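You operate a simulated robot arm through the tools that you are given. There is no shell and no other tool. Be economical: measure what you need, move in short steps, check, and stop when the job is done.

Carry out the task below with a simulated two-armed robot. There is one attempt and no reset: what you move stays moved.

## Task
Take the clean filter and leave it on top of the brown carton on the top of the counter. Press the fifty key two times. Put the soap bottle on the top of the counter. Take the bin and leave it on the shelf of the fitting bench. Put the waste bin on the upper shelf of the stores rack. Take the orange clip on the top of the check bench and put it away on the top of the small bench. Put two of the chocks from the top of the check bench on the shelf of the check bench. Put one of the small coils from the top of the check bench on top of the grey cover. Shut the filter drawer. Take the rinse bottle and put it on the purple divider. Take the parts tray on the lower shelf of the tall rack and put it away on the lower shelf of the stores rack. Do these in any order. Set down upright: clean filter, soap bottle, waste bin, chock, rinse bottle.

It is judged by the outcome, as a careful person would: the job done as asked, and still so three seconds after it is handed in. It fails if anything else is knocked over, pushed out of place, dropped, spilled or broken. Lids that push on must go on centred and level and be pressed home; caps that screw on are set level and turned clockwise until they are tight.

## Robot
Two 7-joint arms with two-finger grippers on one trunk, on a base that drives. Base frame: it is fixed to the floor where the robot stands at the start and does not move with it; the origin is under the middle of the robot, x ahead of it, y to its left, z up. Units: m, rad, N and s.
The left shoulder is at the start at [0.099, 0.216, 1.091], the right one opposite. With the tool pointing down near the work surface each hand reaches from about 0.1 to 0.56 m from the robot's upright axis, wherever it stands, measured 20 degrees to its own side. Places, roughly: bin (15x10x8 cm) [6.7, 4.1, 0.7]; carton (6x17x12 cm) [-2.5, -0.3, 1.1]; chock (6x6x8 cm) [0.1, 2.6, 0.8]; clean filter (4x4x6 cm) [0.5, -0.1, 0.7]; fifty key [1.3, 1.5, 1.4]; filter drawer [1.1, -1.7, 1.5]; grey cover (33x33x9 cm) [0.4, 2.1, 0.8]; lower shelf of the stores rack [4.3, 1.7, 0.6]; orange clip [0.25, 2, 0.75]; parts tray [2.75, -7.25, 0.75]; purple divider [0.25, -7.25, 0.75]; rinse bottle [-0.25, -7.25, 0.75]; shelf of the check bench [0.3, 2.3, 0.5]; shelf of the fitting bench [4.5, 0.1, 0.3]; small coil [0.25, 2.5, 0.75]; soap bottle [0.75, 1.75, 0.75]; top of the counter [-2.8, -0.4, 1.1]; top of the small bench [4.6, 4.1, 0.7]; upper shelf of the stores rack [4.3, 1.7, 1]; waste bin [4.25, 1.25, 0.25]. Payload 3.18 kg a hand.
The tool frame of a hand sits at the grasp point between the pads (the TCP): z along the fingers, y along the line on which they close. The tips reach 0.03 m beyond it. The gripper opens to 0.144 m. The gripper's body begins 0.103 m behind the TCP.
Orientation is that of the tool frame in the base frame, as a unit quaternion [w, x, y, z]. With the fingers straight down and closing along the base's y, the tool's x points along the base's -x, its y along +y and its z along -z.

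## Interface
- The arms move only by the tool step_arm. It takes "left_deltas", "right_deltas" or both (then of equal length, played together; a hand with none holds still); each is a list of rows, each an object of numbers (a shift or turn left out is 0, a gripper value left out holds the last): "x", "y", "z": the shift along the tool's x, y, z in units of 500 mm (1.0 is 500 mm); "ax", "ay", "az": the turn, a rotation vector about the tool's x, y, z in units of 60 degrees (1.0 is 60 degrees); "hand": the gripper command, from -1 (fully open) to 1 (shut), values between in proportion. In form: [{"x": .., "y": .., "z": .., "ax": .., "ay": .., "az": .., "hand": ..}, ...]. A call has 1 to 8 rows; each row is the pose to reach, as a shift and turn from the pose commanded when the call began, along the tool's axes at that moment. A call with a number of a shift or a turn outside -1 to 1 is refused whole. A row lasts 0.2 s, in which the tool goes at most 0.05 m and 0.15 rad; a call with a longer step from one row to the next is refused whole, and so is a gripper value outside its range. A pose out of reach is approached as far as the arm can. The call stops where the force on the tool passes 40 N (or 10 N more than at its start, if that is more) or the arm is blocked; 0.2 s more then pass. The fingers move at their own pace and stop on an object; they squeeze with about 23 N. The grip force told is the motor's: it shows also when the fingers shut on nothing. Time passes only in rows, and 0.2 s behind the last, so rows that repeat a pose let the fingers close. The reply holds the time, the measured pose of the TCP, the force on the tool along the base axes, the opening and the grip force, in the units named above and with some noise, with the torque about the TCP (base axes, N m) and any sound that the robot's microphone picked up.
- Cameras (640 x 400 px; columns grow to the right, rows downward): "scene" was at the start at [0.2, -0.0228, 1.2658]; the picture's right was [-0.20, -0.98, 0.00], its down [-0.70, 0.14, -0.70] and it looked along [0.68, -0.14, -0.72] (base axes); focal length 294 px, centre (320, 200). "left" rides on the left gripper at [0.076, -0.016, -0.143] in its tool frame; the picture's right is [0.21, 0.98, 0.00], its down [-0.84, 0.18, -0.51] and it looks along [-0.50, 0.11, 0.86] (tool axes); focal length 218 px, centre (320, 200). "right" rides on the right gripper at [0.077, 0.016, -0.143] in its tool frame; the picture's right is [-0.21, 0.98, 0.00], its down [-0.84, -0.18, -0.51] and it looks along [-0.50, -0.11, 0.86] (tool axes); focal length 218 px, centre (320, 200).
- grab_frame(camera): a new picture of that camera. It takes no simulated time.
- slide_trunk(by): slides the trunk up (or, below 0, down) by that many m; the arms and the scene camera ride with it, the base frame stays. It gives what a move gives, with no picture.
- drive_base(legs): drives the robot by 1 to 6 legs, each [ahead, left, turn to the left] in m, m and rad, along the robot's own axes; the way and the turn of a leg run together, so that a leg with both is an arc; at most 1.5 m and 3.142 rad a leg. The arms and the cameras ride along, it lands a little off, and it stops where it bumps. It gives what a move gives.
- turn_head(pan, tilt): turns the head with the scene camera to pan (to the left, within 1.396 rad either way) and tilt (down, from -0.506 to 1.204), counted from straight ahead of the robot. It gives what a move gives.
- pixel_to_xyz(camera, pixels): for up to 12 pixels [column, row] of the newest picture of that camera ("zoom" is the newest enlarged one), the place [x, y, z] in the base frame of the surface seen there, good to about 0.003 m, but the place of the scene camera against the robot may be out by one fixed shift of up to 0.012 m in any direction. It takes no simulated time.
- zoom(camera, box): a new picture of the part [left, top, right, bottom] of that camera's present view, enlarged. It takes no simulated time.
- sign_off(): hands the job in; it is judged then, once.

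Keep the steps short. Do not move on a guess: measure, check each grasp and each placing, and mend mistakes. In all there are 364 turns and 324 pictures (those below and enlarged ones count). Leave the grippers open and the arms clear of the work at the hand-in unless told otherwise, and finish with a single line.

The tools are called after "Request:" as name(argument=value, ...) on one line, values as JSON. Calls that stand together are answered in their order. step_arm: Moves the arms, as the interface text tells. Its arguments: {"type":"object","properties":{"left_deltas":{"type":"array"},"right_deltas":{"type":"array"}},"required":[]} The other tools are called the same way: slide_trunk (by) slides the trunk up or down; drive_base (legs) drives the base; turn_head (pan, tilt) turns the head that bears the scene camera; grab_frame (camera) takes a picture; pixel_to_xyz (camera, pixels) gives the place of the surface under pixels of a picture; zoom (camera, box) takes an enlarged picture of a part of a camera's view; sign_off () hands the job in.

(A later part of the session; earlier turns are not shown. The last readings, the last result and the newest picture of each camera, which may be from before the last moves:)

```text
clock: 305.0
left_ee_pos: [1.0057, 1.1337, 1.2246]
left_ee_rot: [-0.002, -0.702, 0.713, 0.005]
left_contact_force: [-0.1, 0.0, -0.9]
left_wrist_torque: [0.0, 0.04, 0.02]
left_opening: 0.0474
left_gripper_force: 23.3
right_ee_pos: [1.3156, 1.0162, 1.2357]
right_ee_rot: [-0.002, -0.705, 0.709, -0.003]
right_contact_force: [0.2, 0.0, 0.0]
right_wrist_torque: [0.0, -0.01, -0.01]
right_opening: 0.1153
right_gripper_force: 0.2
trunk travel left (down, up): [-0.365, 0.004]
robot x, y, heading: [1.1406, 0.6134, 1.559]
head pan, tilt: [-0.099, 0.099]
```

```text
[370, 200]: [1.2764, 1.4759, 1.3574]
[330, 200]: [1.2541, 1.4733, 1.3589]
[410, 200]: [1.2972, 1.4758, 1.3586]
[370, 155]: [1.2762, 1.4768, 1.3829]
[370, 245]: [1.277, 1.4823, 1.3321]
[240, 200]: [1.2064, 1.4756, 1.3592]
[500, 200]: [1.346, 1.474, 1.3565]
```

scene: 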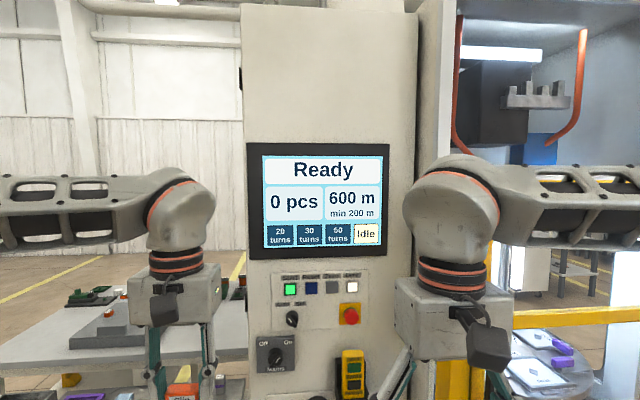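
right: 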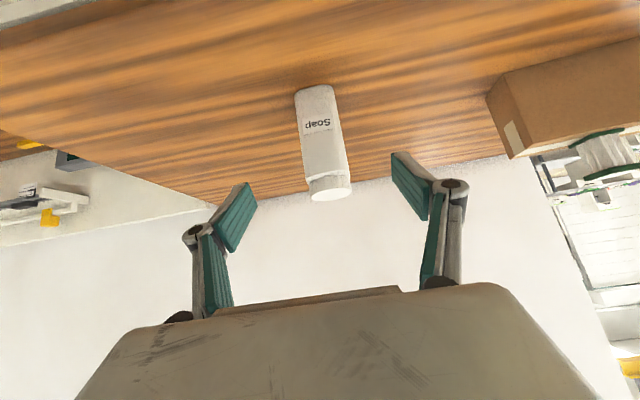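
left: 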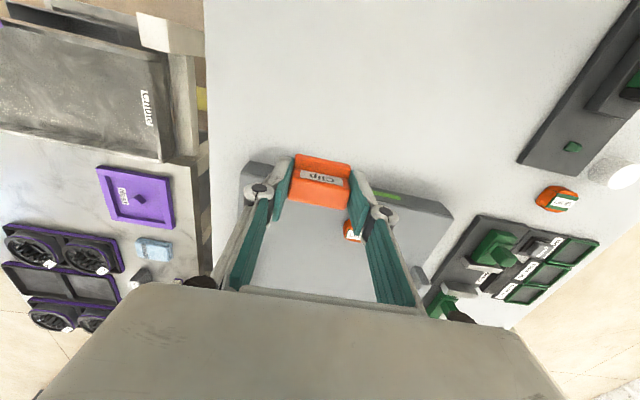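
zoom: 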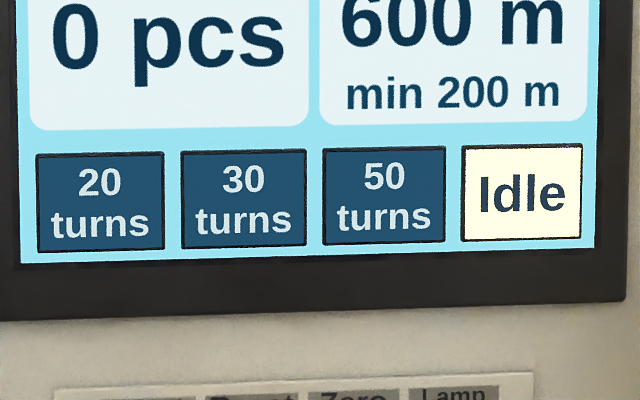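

The Mains knob still points to "On". The 50 key is at (1.276, 1.475, 1.358). I close the right gripper and tilt it forward at key height, well short of the screen.

Request:
step_arm(right_deltas=[{"x": -0.05, "y": 0.01, "z": -0.033, "ay": -0.12, "hand": 1}, {"x": -0.1, "y": 0.02, "z": -0.066, "ay": -0.24, "hand": 1}, {"x": -0.15, "y": 0.03, "z": -0.1, "ay": -0.36, "hand": 1}, {"x": -0.2, "y": 0.04, "z": -0.133, "ay": -0.48, "hand": 1}, {"x": -0.25, "y": 0.05, "z": -0.166, "ay": -0.6, "hand": 1}, {"x": -0.3, "y": 0.06, "z": -0.2, "ay": -0.72, "hand": 1}, {"x": -0.35, "y": 0.07, "z": -0.23, "ay": -0.84, "hand": 1}, {"x": -0.4, "y": 0.08, "z": -0.26, "ay": -0.95, "hand": 1}])

Request:
grab_frame(camera="scene")

Request:
grab_frame(camera="right")

```text
clock: 306.8
left_ee_pos: [1.0057, 1.1342, 1.2244]
left_ee_rot: [-0.002, -0.701, 0.713, 0.003]
left_contact_force: [-0.1, 0.0, -1.5]
left_wrist_torque: [-0.03, 0.01, -0.01]
left_opening: 0.0474
left_gripper_force: 22.9
right_ee_pos: [1.2782, 1.2177, 1.365]
right_ee_rot: [0.337, -0.621, 0.624, 0.335]
right_contact_force: [0.6, 0.1, 1.1]
right_wrist_torque: [-0.01, -0.01, 0.03]
right_opening: 0.0
right_gripper_force: 23.0
trunk travel left (down, up): [-0.365, 0.004]
robot x, y, heading: [1.148, 0.6119, 1.565]
head pan, tilt: [-0.099, 0.099]
```

```text
224 pictures are left
```

scene: 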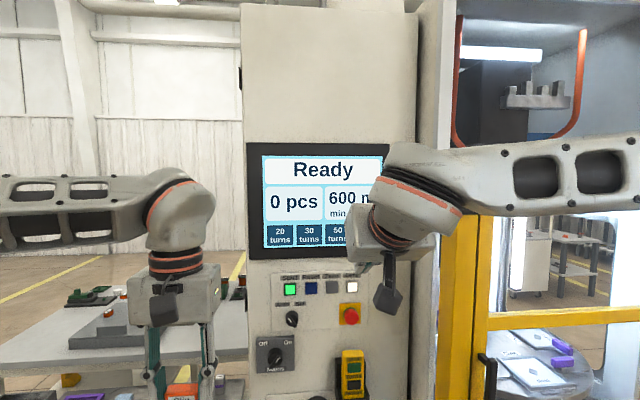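

```text
223 pictures are left
```

right: 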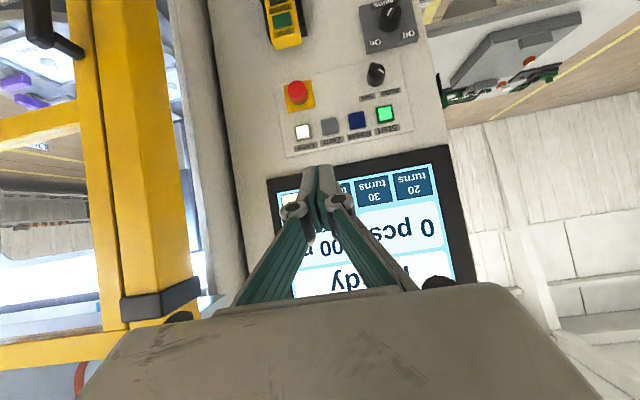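

I measure the visible keys with the wrist camera to fix the 50 key precisely.

Request:
pixel_to_xyz(camera="right", pixels=[[411, 183], [372, 191], [345, 187], [357, 202], [285, 200], [338, 180]])

Request:
zoom(camera="right", box=[260, 140, 460, 260])

```text
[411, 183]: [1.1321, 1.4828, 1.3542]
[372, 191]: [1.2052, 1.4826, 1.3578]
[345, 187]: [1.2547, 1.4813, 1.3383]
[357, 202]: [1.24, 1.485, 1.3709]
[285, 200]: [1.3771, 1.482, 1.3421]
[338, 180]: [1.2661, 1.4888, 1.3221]
```

```text
3.20 times, centred on (360, 200) of right
```

zoom: 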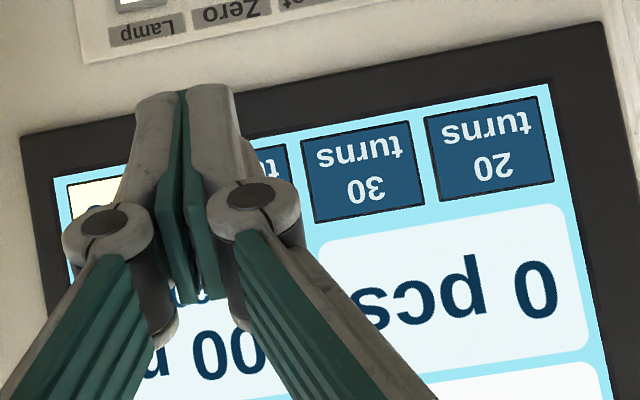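

The 50 key centre is x≈1.276, z≈1.356, screen at y≈1.482. I move forward 0.2 m, stopping about 3 cm short.

Request:
step_arm(right_deltas=[{"x": -0.05, "z": 0.075}, {"x": -0.1, "z": 0.15}, {"x": -0.15, "z": 0.225}, {"x": -0.2, "z": 0.305}, {"x": -0.22, "z": 0.334}, {"x": -0.22, "z": 0.334}])

Request:
grab_frame(camera="right")

Request:
zoom(camera="scene", box=[240, 140, 420, 290])

```text
clock: 308.2
left_ee_pos: [1.0065, 1.1336, 1.2236]
left_ee_rot: [-0.002, -0.701, 0.713, 0.004]
left_contact_force: [0.3, 0.7, -0.4]
left_wrist_torque: [-0.01, 0.0, -0.02]
left_opening: 0.0473
left_gripper_force: 23.0
right_ee_pos: [1.2795, 1.4202, 1.3658]
right_ee_rot: [0.337, -0.62, 0.625, 0.334]
right_contact_force: [0.4, -1.3, 0.0]
right_wrist_torque: [0.01, 0.0, -0.04]
right_opening: 0.0
right_gripper_force: 23.1
trunk travel left (down, up): [-0.365, 0.004]
robot x, y, heading: [1.1444, 0.614, 1.563]
head pan, tilt: [-0.099, 0.099]
```

```text
221 pictures are left
```

right: 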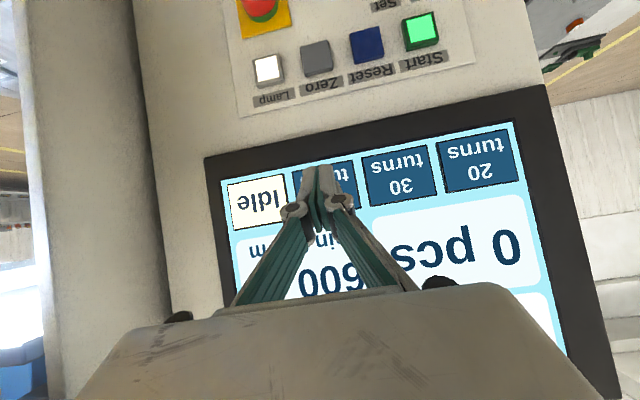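

```text
2.67 times, centred on (330, 215) of scene
```

zoom: 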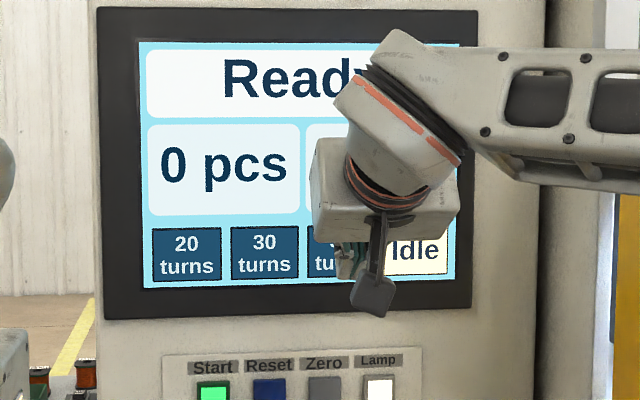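

Fingertips face the 50 key. I press forward in small steps.

Request:
step_arm(right_deltas=[{"x": -0.022, "z": 0.0335}, {"x": -0.0285, "z": 0.0435}, {"x": -0.033, "z": 0.05}, {"x": -0.035, "z": 0.0535}])

Request:
zoom(camera="scene", box=[240, 140, 420, 290])

```text
clock: 309.2
left_ee_pos: [1.0056, 1.1335, 1.2244]
left_ee_rot: [-0.001, -0.701, 0.713, 0.004]
left_contact_force: [0.5, -0.5, -1.0]
left_wrist_torque: [-0.03, 0.02, 0.0]
left_opening: 0.0473
left_gripper_force: 23.1
right_ee_pos: [1.2794, 1.4496, 1.3653]
right_ee_rot: [0.336, -0.621, 0.624, 0.334]
right_contact_force: [-0.9, 0.5, 0.1]
right_wrist_torque: [0.01, -0.01, -0.01]
right_opening: 0.0001
right_gripper_force: 23.1
trunk travel left (down, up): [-0.365, 0.004]
robot x, y, heading: [1.146, 0.6143, 1.561]
head pan, tilt: [-0.099, 0.099]
```

```text
2.67 times, centred on (330, 215) of scene
```

zoom: 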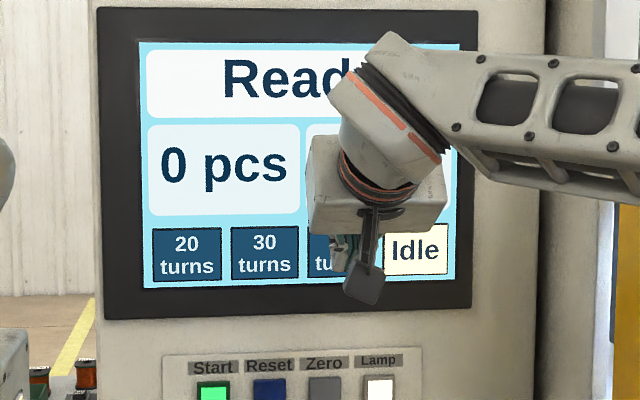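

No force yet. I continue in 2 mm steps.

Request:
step_arm(right_deltas=[{"x": -0.002, "z": 0.0034}, {"x": -0.0044, "z": 0.0067}, {"x": -0.0066, "z": 0.01}])

```text
clock: 310.0
left_ee_pos: [1.0061, 1.1341, 1.2249]
left_ee_rot: [-0.002, -0.701, 0.713, 0.004]
left_contact_force: [-0.3, -0.1, -1.1]
left_wrist_torque: [0.02, 0.02, -0.01]
left_opening: 0.0473
left_gripper_force: 23.1
right_ee_pos: [1.2792, 1.4542, 1.3658]
right_ee_rot: [0.337, -0.62, 0.625, 0.334]
right_contact_force: [-1.0, -1.5, 0.4]
right_wrist_torque: [0.01, 0.03, -0.03]
right_opening: 0.006
right_gripper_force: 30.3
trunk travel left (down, up): [-0.365, 0.004]
robot x, y, heading: [1.144, 0.6103, 1.568]
head pan, tilt: [-0.099, 0.099]
```

Fingers just reacted (opening 0.006). I check the screen for a response.

Request:
zoom(camera="scene", box=[240, 140, 420, 290])

Request:
grab_frame(camera="right")

```text
2.67 times, centred on (330, 215) of scene
```

zoom: 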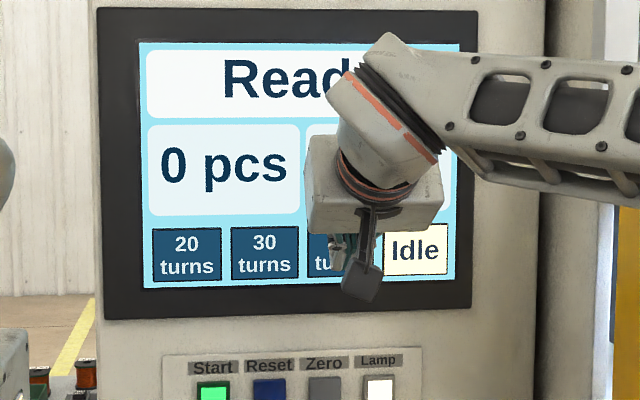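

```text
217 pictures are left
```

right: 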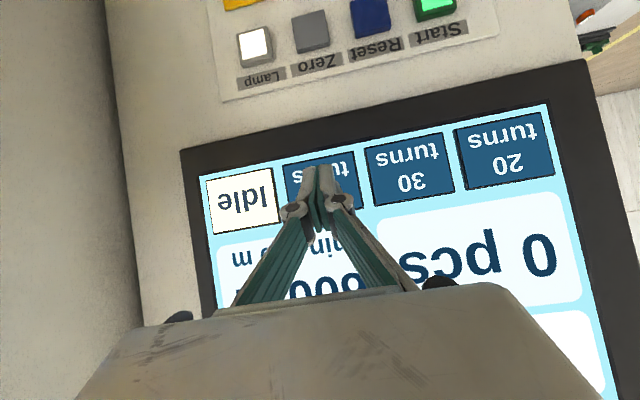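

No change yet. I press further, millimetre by millimetre, listening for a click.

Request:
step_arm(right_deltas=[{"x": -0.0011, "z": 0.0017}, {"x": -0.0022, "z": 0.0034}, {"x": -0.0033, "z": 0.005}])

```text
clock: 310.8
left_ee_pos: [1.0066, 1.1336, 1.2242]
left_ee_rot: [-0.002, -0.701, 0.713, 0.004]
left_contact_force: [-0.3, 0.5, -0.5]
left_wrist_torque: [0.01, -0.01, 0.0]
left_opening: 0.0477
left_gripper_force: 23.5
right_ee_pos: [1.279, 1.4591, 1.3655]
right_ee_rot: [0.336, -0.621, 0.624, 0.335]
right_contact_force: [-0.4, -3.5, -0.1]
right_wrist_torque: [-0.03, 0.0, -0.01]
right_opening: 0.0059
right_gripper_force: 30.9
trunk travel left (down, up): [-0.365, 0.004]
robot x, y, heading: [1.1433, 0.6117, 1.564]
head pan, tilt: [-0.099, 0.099]
heard: click
```

A click was heard. I look at the screen, then retract 2 cm for the second press.

Request:
step_arm(right_deltas=[{"x": 0.011, "z": -0.0167}, {"x": 0.022, "z": -0.0334}, {"x": 0.022, "z": -0.0334}])

Request:
zoom(camera="scene", box=[240, 140, 420, 290])

```text
clock: 311.6
left_ee_pos: [1.0066, 1.1344, 1.224]
left_ee_rot: [-0.002, -0.702, 0.712, 0.004]
left_contact_force: [0.2, 1.3, -0.9]
left_wrist_torque: [-0.01, -0.02, 0.06]
left_opening: 0.0473
left_gripper_force: 22.7
right_ee_pos: [1.2786, 1.4396, 1.3636]
right_ee_rot: [0.336, -0.621, 0.624, 0.335]
right_contact_force: [0.9, 0.7, 0.2]
right_wrist_torque: [0.02, -0.03, -0.01]
right_opening: 0.0
right_gripper_force: 30.0
trunk travel left (down, up): [-0.365, 0.004]
robot x, y, heading: [1.1423, 0.6116, 1.563]
head pan, tilt: [-0.099, 0.099]
```

```text
2.67 times, centred on (330, 215) of scene
```

zoom: 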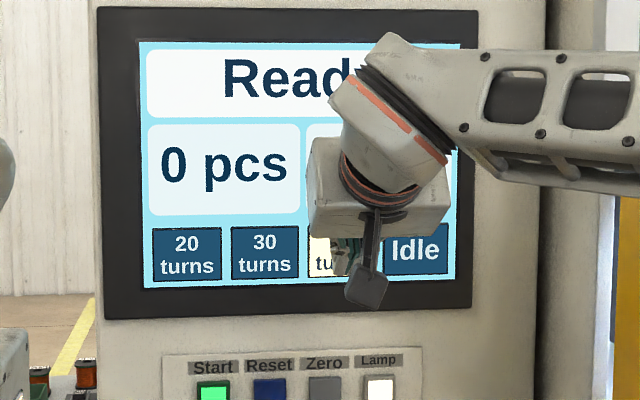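

The 50 key lit up: one press registered. Now the second press.

Request:
step_arm(right_deltas=[{"x": -0.011, "z": 0.0167}, {"x": -0.017, "z": 0.026}, {"x": -0.02, "z": 0.0305}, {"x": -0.022, "z": 0.0334}])

```text
clock: 312.6
left_ee_pos: [1.0064, 1.1328, 1.2248]
left_ee_rot: [-0.002, -0.701, 0.713, 0.005]
left_contact_force: [0.0, -0.3, -1.0]
left_wrist_torque: [-0.01, 0.0, 0.02]
left_opening: 0.0473
left_gripper_force: 23.2
right_ee_pos: [1.2788, 1.4566, 1.3654]
right_ee_rot: [0.337, -0.62, 0.625, 0.334]
right_contact_force: [-0.3, -2.1, -0.8]
right_wrist_torque: [-0.02, -0.02, 0.0]
right_opening: 0.006
right_gripper_force: 30.8
trunk travel left (down, up): [-0.365, 0.004]
robot x, y, heading: [1.143, 0.6148, 1.561]
head pan, tilt: [-0.099, 0.099]
heard: click
```

Second click heard. I retract straight back and restore the hand.

Request:
step_arm(right_deltas=[{"x": 0.05, "z": -0.075}, {"x": 0.1, "z": -0.15}, {"x": 0.15, "z": -0.225}, {"x": 0.2, "z": -0.305}, {"x": 0.25, "z": -0.38}])

Request:
step_arm(right_deltas=[{"x": 0.0, "z": -0.08, "ay": 0.13}, {"x": 0.0, "z": -0.16, "ay": 0.26}, {"x": 0.0, "z": -0.22, "ay": 0.39}, {"x": 0.0, "z": -0.22, "ay": 0.52}, {"x": 0.0, "z": -0.22, "ay": 0.65}, {"x": 0.0, "z": -0.22, "ay": 0.78}, {"x": 0.0, "z": -0.22, "ay": 0.9, "hand": -1}, {"z": -0.22, "ay": 0.945, "hand": -1}])

Request:
grab_frame(camera="scene")

```text
clock: 313.8
left_ee_pos: [1.0069, 1.1331, 1.2261]
left_ee_rot: [-0.002, -0.701, 0.713, 0.004]
left_contact_force: [0.1, -1.1, -0.5]
left_wrist_torque: [0.01, 0.01, 0.0]
left_opening: 0.0473
left_gripper_force: 22.8
right_ee_pos: [1.2768, 1.2256, 1.3658]
right_ee_rot: [0.337, -0.62, 0.625, 0.334]
right_contact_force: [-0.5, -0.1, 0.3]
right_wrist_torque: [0.04, -0.03, 0.03]
right_opening: 0.0001
right_gripper_force: 30.6
trunk travel left (down, up): [-0.365, 0.004]
robot x, y, heading: [1.1412, 0.6134, 1.563]
head pan, tilt: [-0.099, 0.099]
```

```text
clock: 315.6
left_ee_pos: [1.0076, 1.1363, 1.2254]
left_ee_rot: [-0.003, -0.701, 0.713, 0.004]
left_contact_force: [0.2, 1.0, -1.7]
left_wrist_torque: [-0.04, 0.02, 0.01]
left_opening: 0.0475
left_gripper_force: 23.2
right_ee_pos: [1.2894, 1.1266, 1.3921]
right_ee_rot: [-0.002, -0.692, 0.722, 0.017]
right_contact_force: [0.3, 0.1, -0.3]
right_wrist_torque: [-0.08, 0.03, 0.01]
right_opening: 0.1438
right_gripper_force: 0.1
right hand out of reach, approached as far as the arm can: row 7, 8
trunk travel left (down, up): [-0.365, 0.004]
robot x, y, heading: [1.1398, 0.6167, 1.561]
head pan, tilt: [-0.099, 0.099]
```

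```text
215 pictures are left
```

scene: 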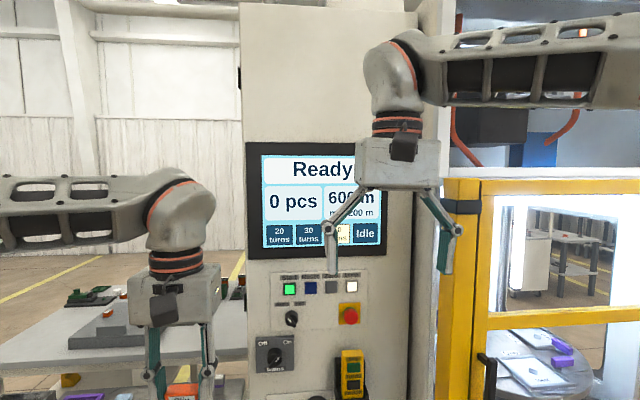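

Both presses are done. I bring the right arm back, turn to face +x and look for the way to the small bench.

Request:
step_arm(right_deltas=[{"x": 0.06, "z": 0.06, "y": -0.02}, {"x": 0.12, "z": 0.12, "y": -0.04}, {"x": 0.18, "z": 0.18, "y": -0.06}, {"x": 0.22, "z": 0.24, "y": -0.08}, {"x": 0.24, "z": 0.3, "y": -0.1}])

Request:
drive_base(legs=[[-0.05, 0, 0], [0, 0, -1.565]])

Request:
slide_trunk(by=-0.19)

Request:
turn_head(pan=0.15, tilt=0.2)

Request:
grab_frame(camera="scene")

```text
clock: 316.8
left_ee_pos: [1.007, 1.1346, 1.2231]
left_ee_rot: [-0.003, -0.701, 0.713, 0.004]
left_contact_force: [0.4, 0.3, -0.2]
left_wrist_torque: [-0.03, -0.02, -0.01]
left_opening: 0.0473
left_gripper_force: 23.2
right_ee_pos: [1.3325, 1.0064, 1.2414]
right_ee_rot: [0.0, -0.691, 0.722, 0.018]
right_contact_force: [1.2, 0.3, -1.1]
right_wrist_torque: [0.0, 0.03, 0.0]
right_opening: 0.1443
right_gripper_force: 0.1
trunk travel left (down, up): [-0.365, 0.004]
robot x, y, heading: [1.144, 0.6108, 1.564]
head pan, tilt: [-0.099, 0.099]
```

```text
clock: 321.5
left_ee_pos: [1.6626, 0.7075, 1.2247]
left_ee_rot: [0.001, -0.001, 1.0, 0.004]
left_contact_force: [0.6, -0.9, -1.0]
left_wrist_torque: [0.01, 0.03, 0.02]
left_opening: 0.0474
left_gripper_force: 23.7
right_ee_pos: [1.5404, 0.3823, 1.2415]
right_ee_rot: [0.012, 0.012, 1.0, 0.014]
right_contact_force: [0.5, -0.5, -0.2]
right_wrist_torque: [0.03, 0.01, 0.02]
right_opening: 0.1441
right_gripper_force: 0.0
trunk travel left (down, up): [-0.365, 0.004]
robot x, y, heading: [1.141, 0.5613, 0.012]
head pan, tilt: [-0.099, 0.099]
```

```text
clock: 323.6
left_ee_pos: [1.6615, 0.7077, 1.0351]
left_ee_rot: [0.002, -0.001, 1.0, 0.004]
left_contact_force: [-0.6, -0.2, 0.2]
left_wrist_torque: [-0.01, -0.02, 0.01]
left_opening: 0.0469
left_gripper_force: 23.2
right_ee_pos: [1.5403, 0.3815, 1.0536]
right_ee_rot: [0.013, 0.012, 1.0, 0.013]
right_contact_force: [-0.3, -0.3, 0.2]
right_wrist_torque: [0.02, -0.05, -0.01]
right_opening: 0.1439
right_gripper_force: 0.1
trunk travel left (down, up): [-0.175, 0.194]
robot x, y, heading: [1.1434, 0.5623, 0.013]
head pan, tilt: [-0.099, 0.099]
```

```text
clock: 324.3
left_ee_pos: [1.6622, 0.7083, 1.035]
left_ee_rot: [0.003, -0.001, 1.0, 0.004]
left_contact_force: [-0.4, 0.1, -1.3]
left_wrist_torque: [0.0, 0.01, -0.04]
left_opening: 0.0472
left_gripper_force: 23.2
right_ee_pos: [1.5406, 0.3813, 1.0516]
right_ee_rot: [0.013, 0.012, 1.0, 0.013]
right_contact_force: [0.0, -0.1, 0.9]
right_wrist_torque: [-0.01, 0.0, 0.01]
right_opening: 0.1442
right_gripper_force: 0.1
trunk travel left (down, up): [-0.175, 0.194]
robot x, y, heading: [1.1428, 0.5611, 0.013]
head pan, tilt: [0.15, 0.201]
```

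```text
214 pictures are left
```

scene: 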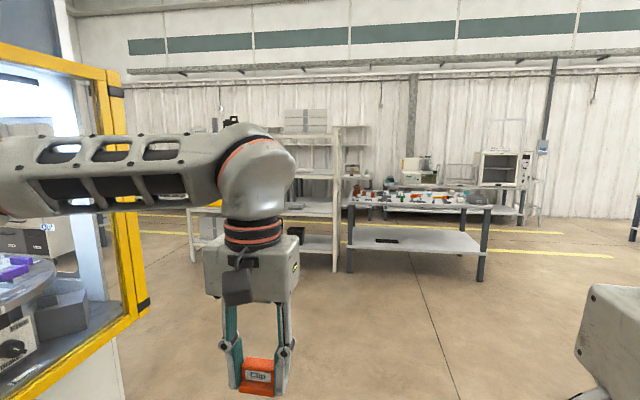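

The floor ahead is open. I measure the rack and the fitting bench.

Request:
pixel_to_xyz(camera="scene", pixels=[[337, 270], [335, 180], [315, 210], [315, 250], [296, 235], [350, 270], [480, 280], [420, 245], [420, 195], [385, 240], [365, 175], [190, 258]])

Request:
zoom(camera="scene", box=[180, 90, 520, 290])

```text
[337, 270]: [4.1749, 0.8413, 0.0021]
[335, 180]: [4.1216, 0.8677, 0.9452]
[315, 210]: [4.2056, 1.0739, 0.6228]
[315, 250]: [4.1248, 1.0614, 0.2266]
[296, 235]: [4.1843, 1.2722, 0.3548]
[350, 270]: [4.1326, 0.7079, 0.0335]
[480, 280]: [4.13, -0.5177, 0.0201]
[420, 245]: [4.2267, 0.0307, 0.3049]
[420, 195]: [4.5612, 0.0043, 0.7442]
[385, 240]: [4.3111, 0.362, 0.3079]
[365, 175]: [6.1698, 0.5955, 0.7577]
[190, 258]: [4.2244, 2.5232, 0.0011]
```

```text
1.88 times, centred on (350, 190) of scene
```

zoom: 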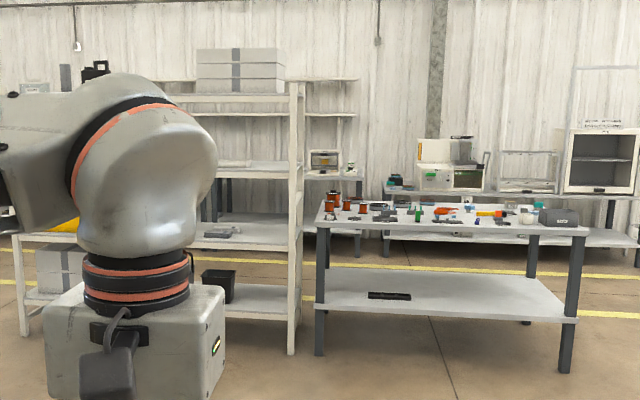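

The waste bin is the black bin on the rack's bottom shelf at ≈(4.18, 1.27). I drive to about (3.2, 1.42), facing the rack.

Request:
drive_base(legs=[[1.2, 0, -0.013], [0.85, 0.85, 0]])

Request:
turn_head(pan=-0.1, tilt=0.6)

Request:
grab_frame(camera="scene")

```text
clock: 337.9
left_ee_pos: [3.7228, 1.5567, 1.0342]
left_ee_rot: [0.002, 0.006, 1.0, 0.005]
left_contact_force: [-0.8, 0.2, -0.9]
left_wrist_torque: [0.04, 0.01, -0.01]
left_opening: 0.0473
left_gripper_force: 23.2
right_ee_pos: [3.5966, 1.2333, 1.0526]
right_ee_rot: [0.012, 0.019, 1.0, 0.014]
right_contact_force: [-0.1, -0.2, 0.1]
right_wrist_torque: [0.02, -0.03, 0.0]
right_opening: 0.1441
right_gripper_force: 0.1
trunk travel left (down, up): [-0.175, 0.194]
robot x, y, heading: [3.204, 1.4198, -0.006]
head pan, tilt: [0.15, 0.201]
```

```text
clock: 338.7
left_ee_pos: [3.7225, 1.5575, 1.0345]
left_ee_rot: [0.001, 0.006, 1.0, 0.004]
left_contact_force: [0.3, 0.1, -1.0]
left_wrist_torque: [0.0, -0.01, -0.02]
left_opening: 0.0475
left_gripper_force: 23.2
right_ee_pos: [3.5953, 1.2328, 1.0518]
right_ee_rot: [0.013, 0.019, 1.0, 0.013]
right_contact_force: [0.0, -0.3, -0.9]
right_wrist_torque: [-0.04, 0.02, -0.04]
right_opening: 0.1441
right_gripper_force: 0.1
trunk travel left (down, up): [-0.175, 0.194]
robot x, y, heading: [3.2009, 1.4195, -0.004]
head pan, tilt: [-0.099, 0.6]
```

```text
212 pictures are left
```

scene: 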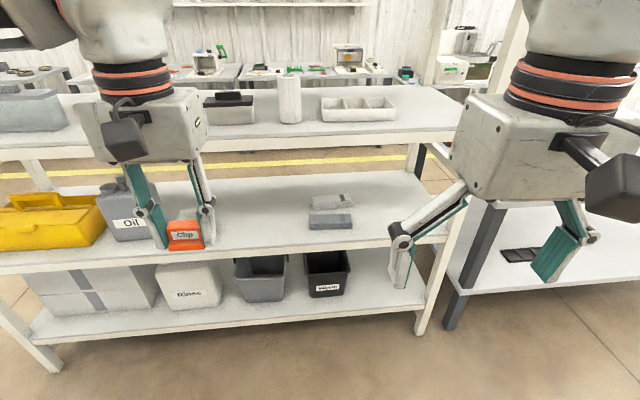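

I zoom on the bins and measure.

Request:
zoom(camera="scene", box=[220, 180, 440, 330])

Request:
pixel_to_xyz(camera="scene", pixels=[[306, 256], [348, 253], [312, 273], [350, 270], [316, 297], [346, 292], [330, 300], [370, 290], [330, 260], [290, 235], [400, 125], [445, 128]])

```text
2.67 times, centred on (330, 255) of scene
```

zoom: 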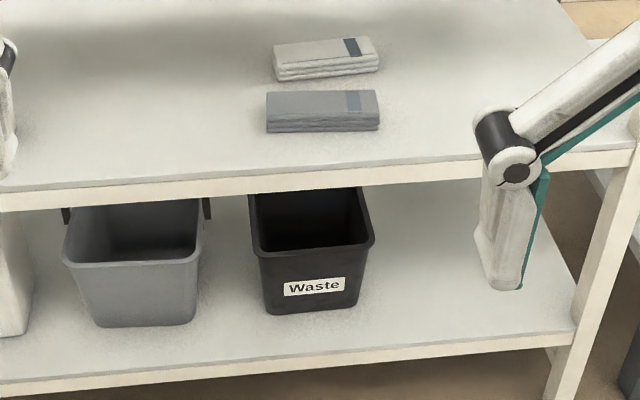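

```text
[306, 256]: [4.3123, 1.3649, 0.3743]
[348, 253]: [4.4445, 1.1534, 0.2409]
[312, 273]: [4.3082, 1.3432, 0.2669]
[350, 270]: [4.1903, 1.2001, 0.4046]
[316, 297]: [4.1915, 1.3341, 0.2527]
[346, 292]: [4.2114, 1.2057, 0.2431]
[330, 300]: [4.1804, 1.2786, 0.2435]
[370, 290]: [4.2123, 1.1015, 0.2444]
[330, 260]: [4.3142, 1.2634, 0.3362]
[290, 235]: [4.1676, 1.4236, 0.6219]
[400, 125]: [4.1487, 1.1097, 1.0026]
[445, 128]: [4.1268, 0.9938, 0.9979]
```

The waste bin: rim at z≈0.405, front x≈4.18, y 1.20–1.34, shelf at 0.243. I'll pinch its right side wall with the hand tilted 60° forward. First I move the left hand outward and tilt/extend the right hand in free space.

Request:
step_arm(left_deltas=[{"y": 0.02}, {"y": 0.04}, {"y": 0.06}, {"y": 0.08}, {"y": 0.1}, {"y": 0.12}, {"y": 0.14}, {"y": 0.16}], right_deltas=[{"x": -0.085, "ay": -0.125}, {"x": -0.17, "ay": -0.25}, {"x": -0.255, "ay": -0.375}, {"x": -0.34, "ay": -0.5}, {"x": -0.425, "ay": -0.625}, {"x": -0.51, "ay": -0.75}, {"x": -0.595, "ay": -0.875, "hand": -0.3}, {"x": -0.68, "ay": -1.0, "hand": -0.3}])

Request:
slide_trunk(by=-0.17)

```text
clock: 340.5
left_ee_pos: [3.7242, 1.6372, 1.034]
left_ee_rot: [0.002, 0.006, 1.0, 0.005]
left_contact_force: [0.2, 0.2, -1.5]
left_wrist_torque: [-0.01, 0.06, 0.01]
left_opening: 0.0472
left_gripper_force: 22.7
right_ee_pos: [3.941, 1.2199, 1.0569]
right_ee_rot: [0.511, 0.022, 0.859, 0.002]
right_contact_force: [0.2, 0.0, 0.1]
right_wrist_torque: [-0.02, 0.01, -0.02]
right_opening: 0.0937
right_gripper_force: 0.1
trunk travel left (down, up): [-0.175, 0.194]
robot x, y, heading: [3.2005, 1.4179, -0.009]
head pan, tilt: [-0.099, 0.6]
```

```text
clock: 342.4
left_ee_pos: [3.7227, 1.6372, 0.8648]
left_ee_rot: [0.002, 0.006, 1.0, 0.004]
left_contact_force: [-0.9, 0.6, -0.8]
left_wrist_torque: [-0.02, -0.04, 0.01]
left_opening: 0.0475
left_gripper_force: 22.4
right_ee_pos: [3.9363, 1.2207, 0.8921]
right_ee_rot: [0.512, 0.023, 0.859, 0.001]
right_contact_force: [0.2, -0.3, 0.1]
right_wrist_torque: [0.0, -0.01, 0.0]
right_opening: 0.0937
right_gripper_force: 0.1
trunk travel left (down, up): [-0.005, 0.364]
robot x, y, heading: [3.1995, 1.4192, -0.002]
head pan, tilt: [-0.099, 0.6]
```

I lower the right hand 0.4 m in front of the rack.

Request:
step_arm(right_deltas=[{"x": 0.088, "z": 0.0476}, {"x": 0.176, "z": 0.095}, {"x": 0.264, "z": 0.143}, {"x": 0.352, "z": 0.19}, {"x": 0.44, "z": 0.238}, {"x": 0.528, "z": 0.286}, {"x": 0.616, "z": 0.333}, {"x": 0.704, "z": 0.381}])

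Request:
grab_frame(camera="right")

Request:
grab_frame(camera="scene")

```text
refused: row 3 steps farther than a row can; nothing moved
```

```text
210 pictures are left
```

right: 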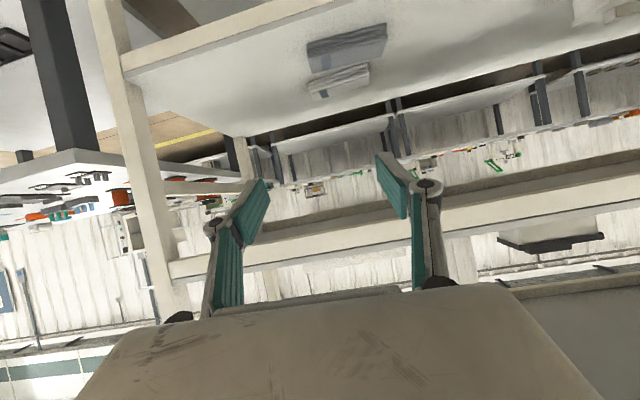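

```text
209 pictures are left
```

scene: 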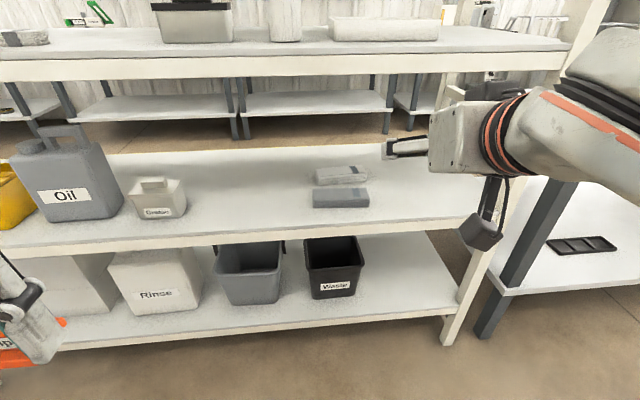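

Slightly smaller rows.

Request:
step_arm(right_deltas=[{"x": 0.085, "z": 0.046}, {"x": 0.17, "z": 0.092}, {"x": 0.255, "z": 0.138}, {"x": 0.34, "z": 0.184}, {"x": 0.425, "z": 0.23}, {"x": 0.51, "z": 0.276}, {"x": 0.595, "z": 0.322}, {"x": 0.68, "z": 0.368}])

Request:
grab_frame(camera="right")

```text
clock: 344.2
left_ee_pos: [3.7256, 1.6375, 0.8642]
left_ee_rot: [-0.001, 0.007, 1.0, 0.006]
left_contact_force: [0.7, -0.2, -1.0]
left_wrist_torque: [0.05, 0.08, 0.02]
left_opening: 0.0476
left_gripper_force: 22.7
right_ee_pos: [3.9734, 1.3336, 0.5969]
right_ee_rot: [0.479, 0.042, 0.876, -0.025]
right_contact_force: [-0.2, -0.3, -0.2]
right_wrist_torque: [0.01, -0.03, -0.07]
right_opening: 0.0934
right_gripper_force: 0.1
right hand out of reach, approached as far as the arm can: row 1, 2, 3, 4, 5, 6, 7, 8
trunk travel left (down, up): [-0.005, 0.364]
robot x, y, heading: [3.2017, 1.4203, -0.006]
head pan, tilt: [-0.099, 0.6]
```

```text
208 pictures are left
```

right: 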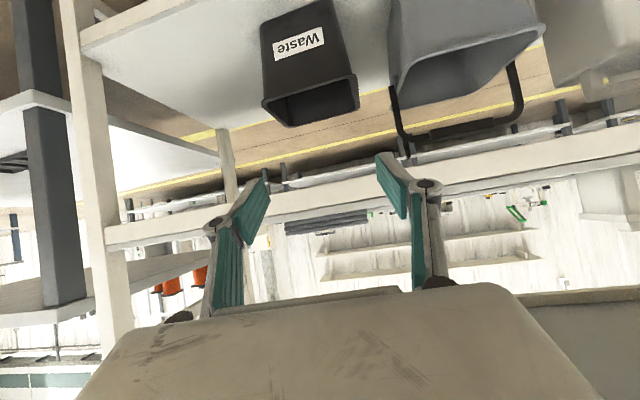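

Too folded again; I extend forward 0.12 m, back to y≈1.21, and further down, restoring the tilt.

Request:
step_arm(right_deltas=[{"x": 0.015, "y": -0.048, "z": 0.066, "ax": -0.016, "ay": -0.009, "az": -0.009}, {"x": 0.03, "y": -0.096, "z": 0.132, "ax": -0.033, "ay": -0.018, "az": -0.018}, {"x": 0.045, "y": -0.144, "z": 0.198, "ax": -0.05, "ay": -0.027, "az": -0.027}, {"x": 0.06, "y": -0.192, "z": 0.264, "ax": -0.066, "ay": -0.036, "az": -0.036}, {"x": 0.072, "y": -0.24, "z": 0.331, "ax": -0.082, "ay": -0.044, "az": -0.046}, {"x": 0.072, "y": -0.24, "z": 0.331, "ax": -0.082, "ay": -0.044, "az": -0.046}])

```text
clock: 345.6
left_ee_pos: [3.7241, 1.6373, 0.865]
left_ee_rot: [0.001, 0.006, 1.0, 0.005]
left_contact_force: [0.5, 0.8, -0.9]
left_wrist_torque: [-0.01, 0.02, 0.01]
left_opening: 0.0472
left_gripper_force: 23.0
right_ee_pos: [4.139, 1.2632, 0.519]
right_ee_rot: [0.466, 0.01, 0.885, -0.02]
right_contact_force: [-0.4, 0.1, 0.6]
right_wrist_torque: [-0.01, 0.01, 0.01]
right_opening: 0.0936
right_gripper_force: 0.0
right hand out of reach, approached as far as the arm can: row 1, 2, 3, 4, 5, 6
trunk travel left (down, up): [-0.005, 0.364]
robot x, y, heading: [3.1983, 1.418, -0.005]
head pan, tilt: [-0.099, 0.6]
```

The wrist can't hold 60° this low. I change to a 45° tilt, which still clears the shelf above, and reposition to (4.08, 1.21, 0.48).

Request:
step_arm(right_deltas=[{"x": 0.05, "y": -0.04, "z": -0.02, "ax": -0.015, "ay": 0.06, "az": -0.001}, {"x": 0.09, "y": -0.08, "z": -0.04, "ax": -0.03, "ay": 0.12, "az": -0.002}, {"x": 0.134, "y": -0.11, "z": -0.054, "ax": -0.043, "ay": 0.176, "az": -0.003}, {"x": 0.134, "y": -0.11, "z": -0.054, "ax": -0.043, "ay": 0.176, "az": -0.003}])

```text
clock: 346.6
left_ee_pos: [3.7225, 1.6365, 0.865]
left_ee_rot: [0.001, 0.006, 1.0, 0.004]
left_contact_force: [0.0, -0.6, -0.9]
left_wrist_torque: [-0.01, -0.01, 0.03]
left_opening: 0.0472
left_gripper_force: 23.3
right_ee_pos: [4.0763, 1.2108, 0.4815]
right_ee_rot: [0.383, 0.002, 0.924, 0.0]
right_contact_force: [0.2, -0.1, 0.3]
right_wrist_torque: [-0.02, -0.04, -0.01]
right_opening: 0.0936
right_gripper_force: 0.0
trunk travel left (down, up): [-0.005, 0.364]
robot x, y, heading: [3.2002, 1.4209, -0.004]
head pan, tilt: [-0.099, 0.6]
```

Good. I look at the bin with the wrist camera.

Request:
grab_frame(camera="right")

Request:
zoom(camera="right", box=[200, 40, 440, 200])

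```text
207 pictures are left
```

right: 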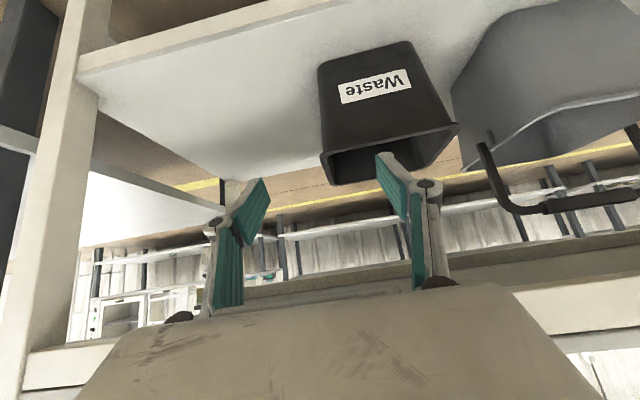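

```text
2.50 times, centred on (320, 120) of right
```

zoom: 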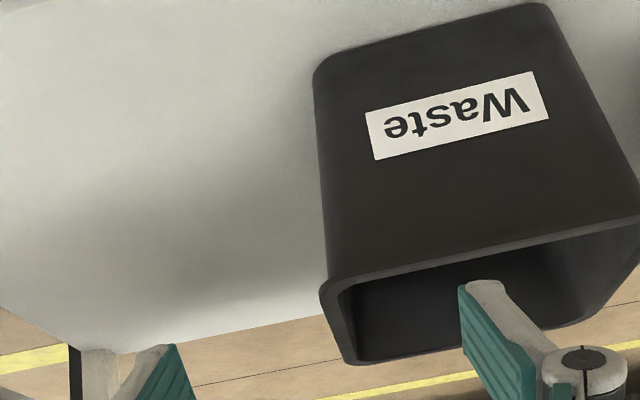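

Request:
pixel_to_xyz(camera="zoom", pixels=[[325, 292], [350, 283], [480, 250], [628, 222], [350, 360], [337, 330], [318, 90], [545, 10], [325, 200], [455, 352], [590, 315]])

```text
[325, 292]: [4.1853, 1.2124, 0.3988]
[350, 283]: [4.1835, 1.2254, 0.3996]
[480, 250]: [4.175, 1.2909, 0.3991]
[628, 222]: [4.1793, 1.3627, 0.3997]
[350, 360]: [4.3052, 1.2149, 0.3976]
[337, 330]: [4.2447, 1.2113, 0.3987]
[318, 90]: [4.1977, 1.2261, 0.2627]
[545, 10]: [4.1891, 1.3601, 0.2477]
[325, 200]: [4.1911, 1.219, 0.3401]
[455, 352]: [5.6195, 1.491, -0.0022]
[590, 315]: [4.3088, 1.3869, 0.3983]
```

The right wall is at y≈1.213, x 4.185–4.305, rim z 0.399. I slide in along the 45° line so one finger goes inside over the front rim; I stop partway to check.

Request:
step_arm(right_deltas=[{"x": -0.073, "y": 0.006}, {"x": -0.073, "y": 0.006, "z": 0.09}, {"x": -0.073, "y": 0.006, "z": 0.18}, {"x": -0.073, "y": 0.006, "z": 0.26}, {"x": -0.073, "y": 0.006, "z": 0.26}])

Request:
grab_frame(camera="right")

Request:
grab_frame(camera="scene")

```text
clock: 347.9
left_ee_pos: [3.7229, 1.6366, 0.8657]
left_ee_rot: [0.002, 0.006, 1.0, 0.004]
left_contact_force: [0.3, -0.1, -0.1]
left_wrist_torque: [-0.05, 0.02, -0.01]
left_opening: 0.0473
left_gripper_force: 23.2
right_ee_pos: [4.198, 1.2129, 0.4152]
right_ee_rot: [0.383, 0.001, 0.924, 0.001]
right_contact_force: [-0.2, 0.3, 0.1]
right_wrist_torque: [0.06, 0.05, -0.01]
right_opening: 0.0936
right_gripper_force: 0.0
trunk travel left (down, up): [-0.005, 0.364]
robot x, y, heading: [3.2023, 1.4174, -0.004]
head pan, tilt: [-0.099, 0.6]
```

```text
205 pictures are left
```

right: 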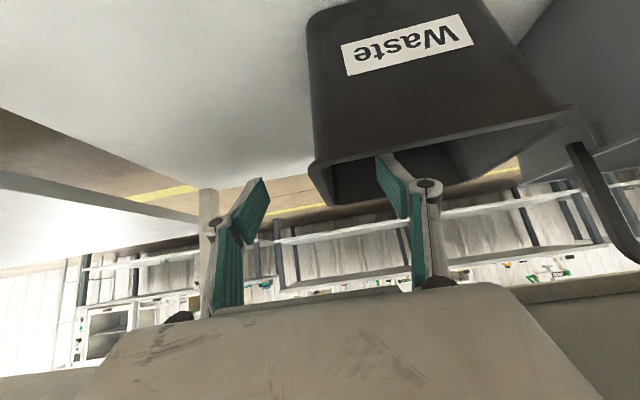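

```text
204 pictures are left
```

scene: 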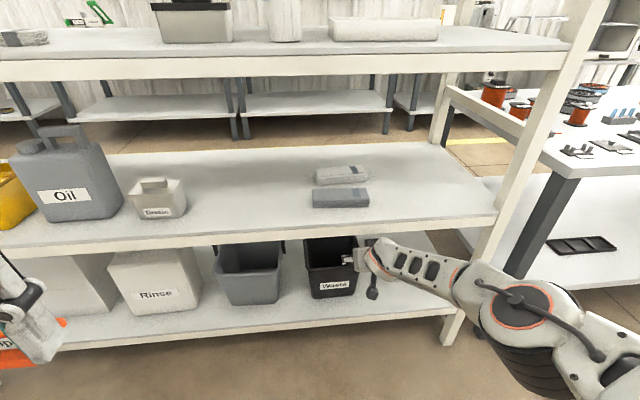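

One finger is over the bin's inside, the other outside. I slide in the last 5 cm and close.

Request:
step_arm(right_deltas=[{"z": 0.06}, {"z": 0.107}, {"z": 0.107, "hand": 1}, {"z": 0.107, "hand": 1}, {"z": 0.107, "hand": 1}])

Request:
grab_frame(camera="right")

```text
clock: 349.1
left_ee_pos: [3.723, 1.6368, 0.8645]
left_ee_rot: [0.001, 0.006, 1.0, 0.004]
left_contact_force: [-0.2, 0.4, -0.4]
left_wrist_torque: [0.02, -0.01, -0.03]
left_opening: 0.0471
left_gripper_force: 23.1
right_ee_pos: [4.2004, 1.2096, 0.4123]
right_ee_rot: [0.383, 0.002, 0.924, 0.0]
right_contact_force: [0.1, 0.6, 0.6]
right_wrist_torque: [0.31, -0.01, 0.0]
right_opening: 0.0059
right_gripper_force: 23.0
right hand out of reach, approached as far as the arm can: row 1, 2, 3, 4, 5
trunk travel left (down, up): [-0.005, 0.364]
robot x, y, heading: [3.2015, 1.417, -0.004]
head pan, tilt: [-0.099, 0.6]
```

```text
203 pictures are left
```

right: 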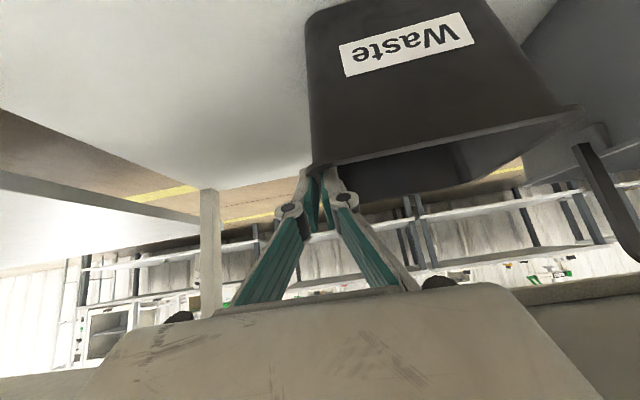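

The arm was at full stretch and only caught the corner. I reopen, drive 0.045 m closer, and regrip lower down the wall.

Request:
step_arm(right_deltas=[{"hand": -0.3}, {"hand": -0.3}, {"hand": -0.3}])

Request:
drive_base(legs=[[0.05, 0, 0]])

Request:
step_arm(right_deltas=[{"x": 0.03, "y": 0.008, "z": 0.018}, {"x": 0.068, "y": 0.008, "z": 0.037}, {"x": 0.068, "y": 0.008, "z": 0.037}])

Request:
grab_frame(camera="right")

```text
clock: 349.9
left_ee_pos: [3.7246, 1.6367, 0.8654]
left_ee_rot: [0.001, 0.006, 1.0, 0.004]
left_contact_force: [0.1, 0.6, 0.2]
left_wrist_torque: [0.0, 0.02, -0.03]
left_opening: 0.0471
left_gripper_force: 22.5
right_ee_pos: [4.1995, 1.2105, 0.4125]
right_ee_rot: [0.384, 0.002, 0.924, 0.0]
right_contact_force: [-0.5, -0.9, 0.1]
right_wrist_torque: [0.01, -0.02, 0.0]
right_opening: 0.0936
right_gripper_force: 0.2
trunk travel left (down, up): [-0.005, 0.364]
robot x, y, heading: [3.2025, 1.4172, -0.003]
head pan, tilt: [-0.099, 0.6]
```

```text
clock: 350.8
left_ee_pos: [3.7746, 1.6367, 0.8643]
left_ee_rot: [0.001, 0.006, 1.0, 0.004]
left_contact_force: [-0.4, -0.3, -1.7]
left_wrist_torque: [-0.02, 0.04, 0.0]
left_opening: 0.0472
left_gripper_force: 23.2
right_ee_pos: [4.2501, 1.2097, 0.4117]
right_ee_rot: [0.383, 0.001, 0.924, 0.0]
right_contact_force: [-0.4, -0.1, -0.3]
right_wrist_torque: [-0.01, -0.03, 0.02]
right_opening: 0.0938
right_gripper_force: 0.1
trunk travel left (down, up): [-0.005, 0.364]
robot x, y, heading: [3.2516, 1.4199, -0.005]
head pan, tilt: [-0.099, 0.6]
```

```text
clock: 351.6
left_ee_pos: [3.7738, 1.6367, 0.865]
left_ee_rot: [0.001, 0.006, 1.0, 0.005]
left_contact_force: [-0.4, -0.2, -0.1]
left_wrist_torque: [0.01, 0.0, 0.0]
left_opening: 0.0473
left_gripper_force: 23.4
right_ee_pos: [4.237, 1.2049, 0.3906]
right_ee_rot: [0.384, 0.001, 0.923, 0.0]
right_contact_force: [-0.1, 0.6, -0.2]
right_wrist_torque: [0.01, 0.01, -0.02]
right_opening: 0.0939
right_gripper_force: 0.0
right hand out of reach, approached as far as the arm can: row 1, 2, 3
trunk travel left (down, up): [-0.005, 0.364]
robot x, y, heading: [3.2501, 1.4213, -0.008]
head pan, tilt: [-0.099, 0.6]
```

```text
202 pictures are left
```

right: 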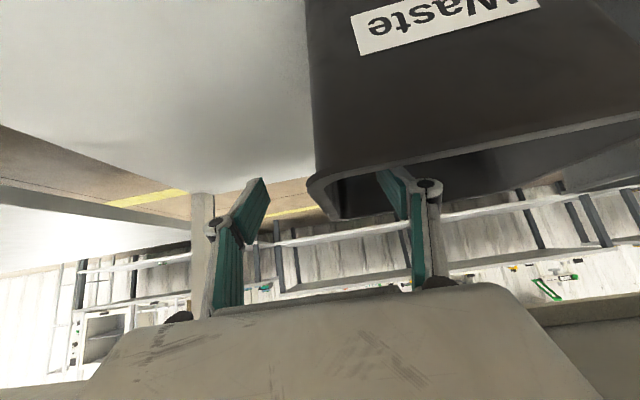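

Still slightly at the reach limit and 8 mm off in y. I pull the hand back 4 cm, drive 4 cm closer, then set the final depth.

Request:
step_arm(right_deltas=[{"x": 0.03, "y": 0.01, "z": -0.03}, {"x": 0.057, "y": 0.018, "z": -0.057}])

Request:
drive_base(legs=[[0.045, 0, 0.006]])

Request:
grab_frame(camera="right")

```text
clock: 352.2
left_ee_pos: [3.7737, 1.6361, 0.8658]
left_ee_rot: [0.002, 0.006, 1.0, 0.004]
left_contact_force: [0.0, -0.6, -0.7]
left_wrist_torque: [-0.02, 0.03, 0.0]
left_opening: 0.0475
left_gripper_force: 23.1
right_ee_pos: [4.1957, 1.214, 0.3909]
right_ee_rot: [0.385, 0.002, 0.923, 0.0]
right_contact_force: [1.0, -0.7, 1.7]
right_wrist_torque: [0.18, 0.04, -0.04]
right_opening: 0.0934
right_gripper_force: 0.0
trunk travel left (down, up): [-0.005, 0.364]
robot x, y, heading: [3.2491, 1.4211, -0.007]
head pan, tilt: [-0.099, 0.6]
```

```text
clock: 353.1
left_ee_pos: [3.8175, 1.6388, 0.8655]
left_ee_rot: [0.001, 0.003, 1.0, 0.004]
left_contact_force: [0.7, -0.5, -1.0]
left_wrist_torque: [0.01, 0.05, 0.03]
left_opening: 0.0472
left_gripper_force: 23.5
right_ee_pos: [4.2424, 1.2202, 0.3888]
right_ee_rot: [0.382, -0.001, 0.924, 0.001]
right_contact_force: [-0.7, -0.1, 0.7]
right_wrist_torque: [0.03, -0.01, 0.01]
right_opening: 0.0937
right_gripper_force: 0.1
trunk travel left (down, up): [-0.005, 0.364]
robot x, y, heading: [3.2961, 1.4166, 0.001]
head pan, tilt: [-0.099, 0.6]
```

```text
201 pictures are left
```

right: 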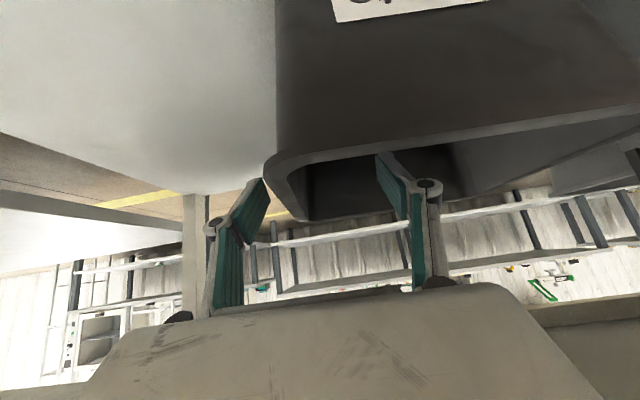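

That sideways move may have nudged the bin's front rim; I re-measure it.

Request:
pixel_to_xyz(camera="right", pixels=[[270, 165], [290, 158], [340, 147], [450, 132], [290, 205], [300, 215], [280, 180], [276, 60]])

Request:
zoom(camera="scene", box=[200, 200, 460, 380])

```text
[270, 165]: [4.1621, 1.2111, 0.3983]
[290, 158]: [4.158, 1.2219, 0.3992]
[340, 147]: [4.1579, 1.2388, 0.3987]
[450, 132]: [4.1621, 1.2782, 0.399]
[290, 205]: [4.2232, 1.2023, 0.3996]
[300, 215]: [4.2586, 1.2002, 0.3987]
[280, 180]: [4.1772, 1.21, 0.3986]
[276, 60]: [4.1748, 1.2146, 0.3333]
```

```text
2.22 times, centred on (330, 290) of scene
```

zoom: 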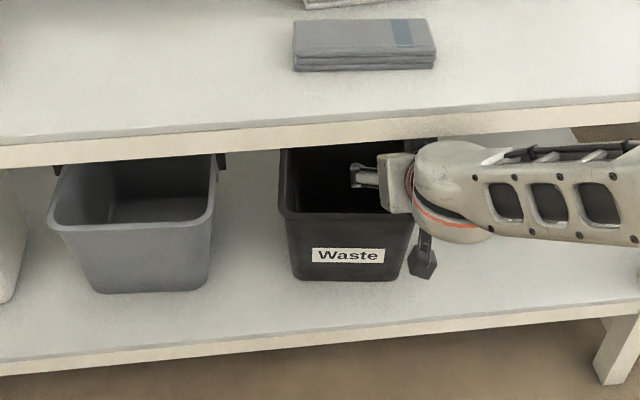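

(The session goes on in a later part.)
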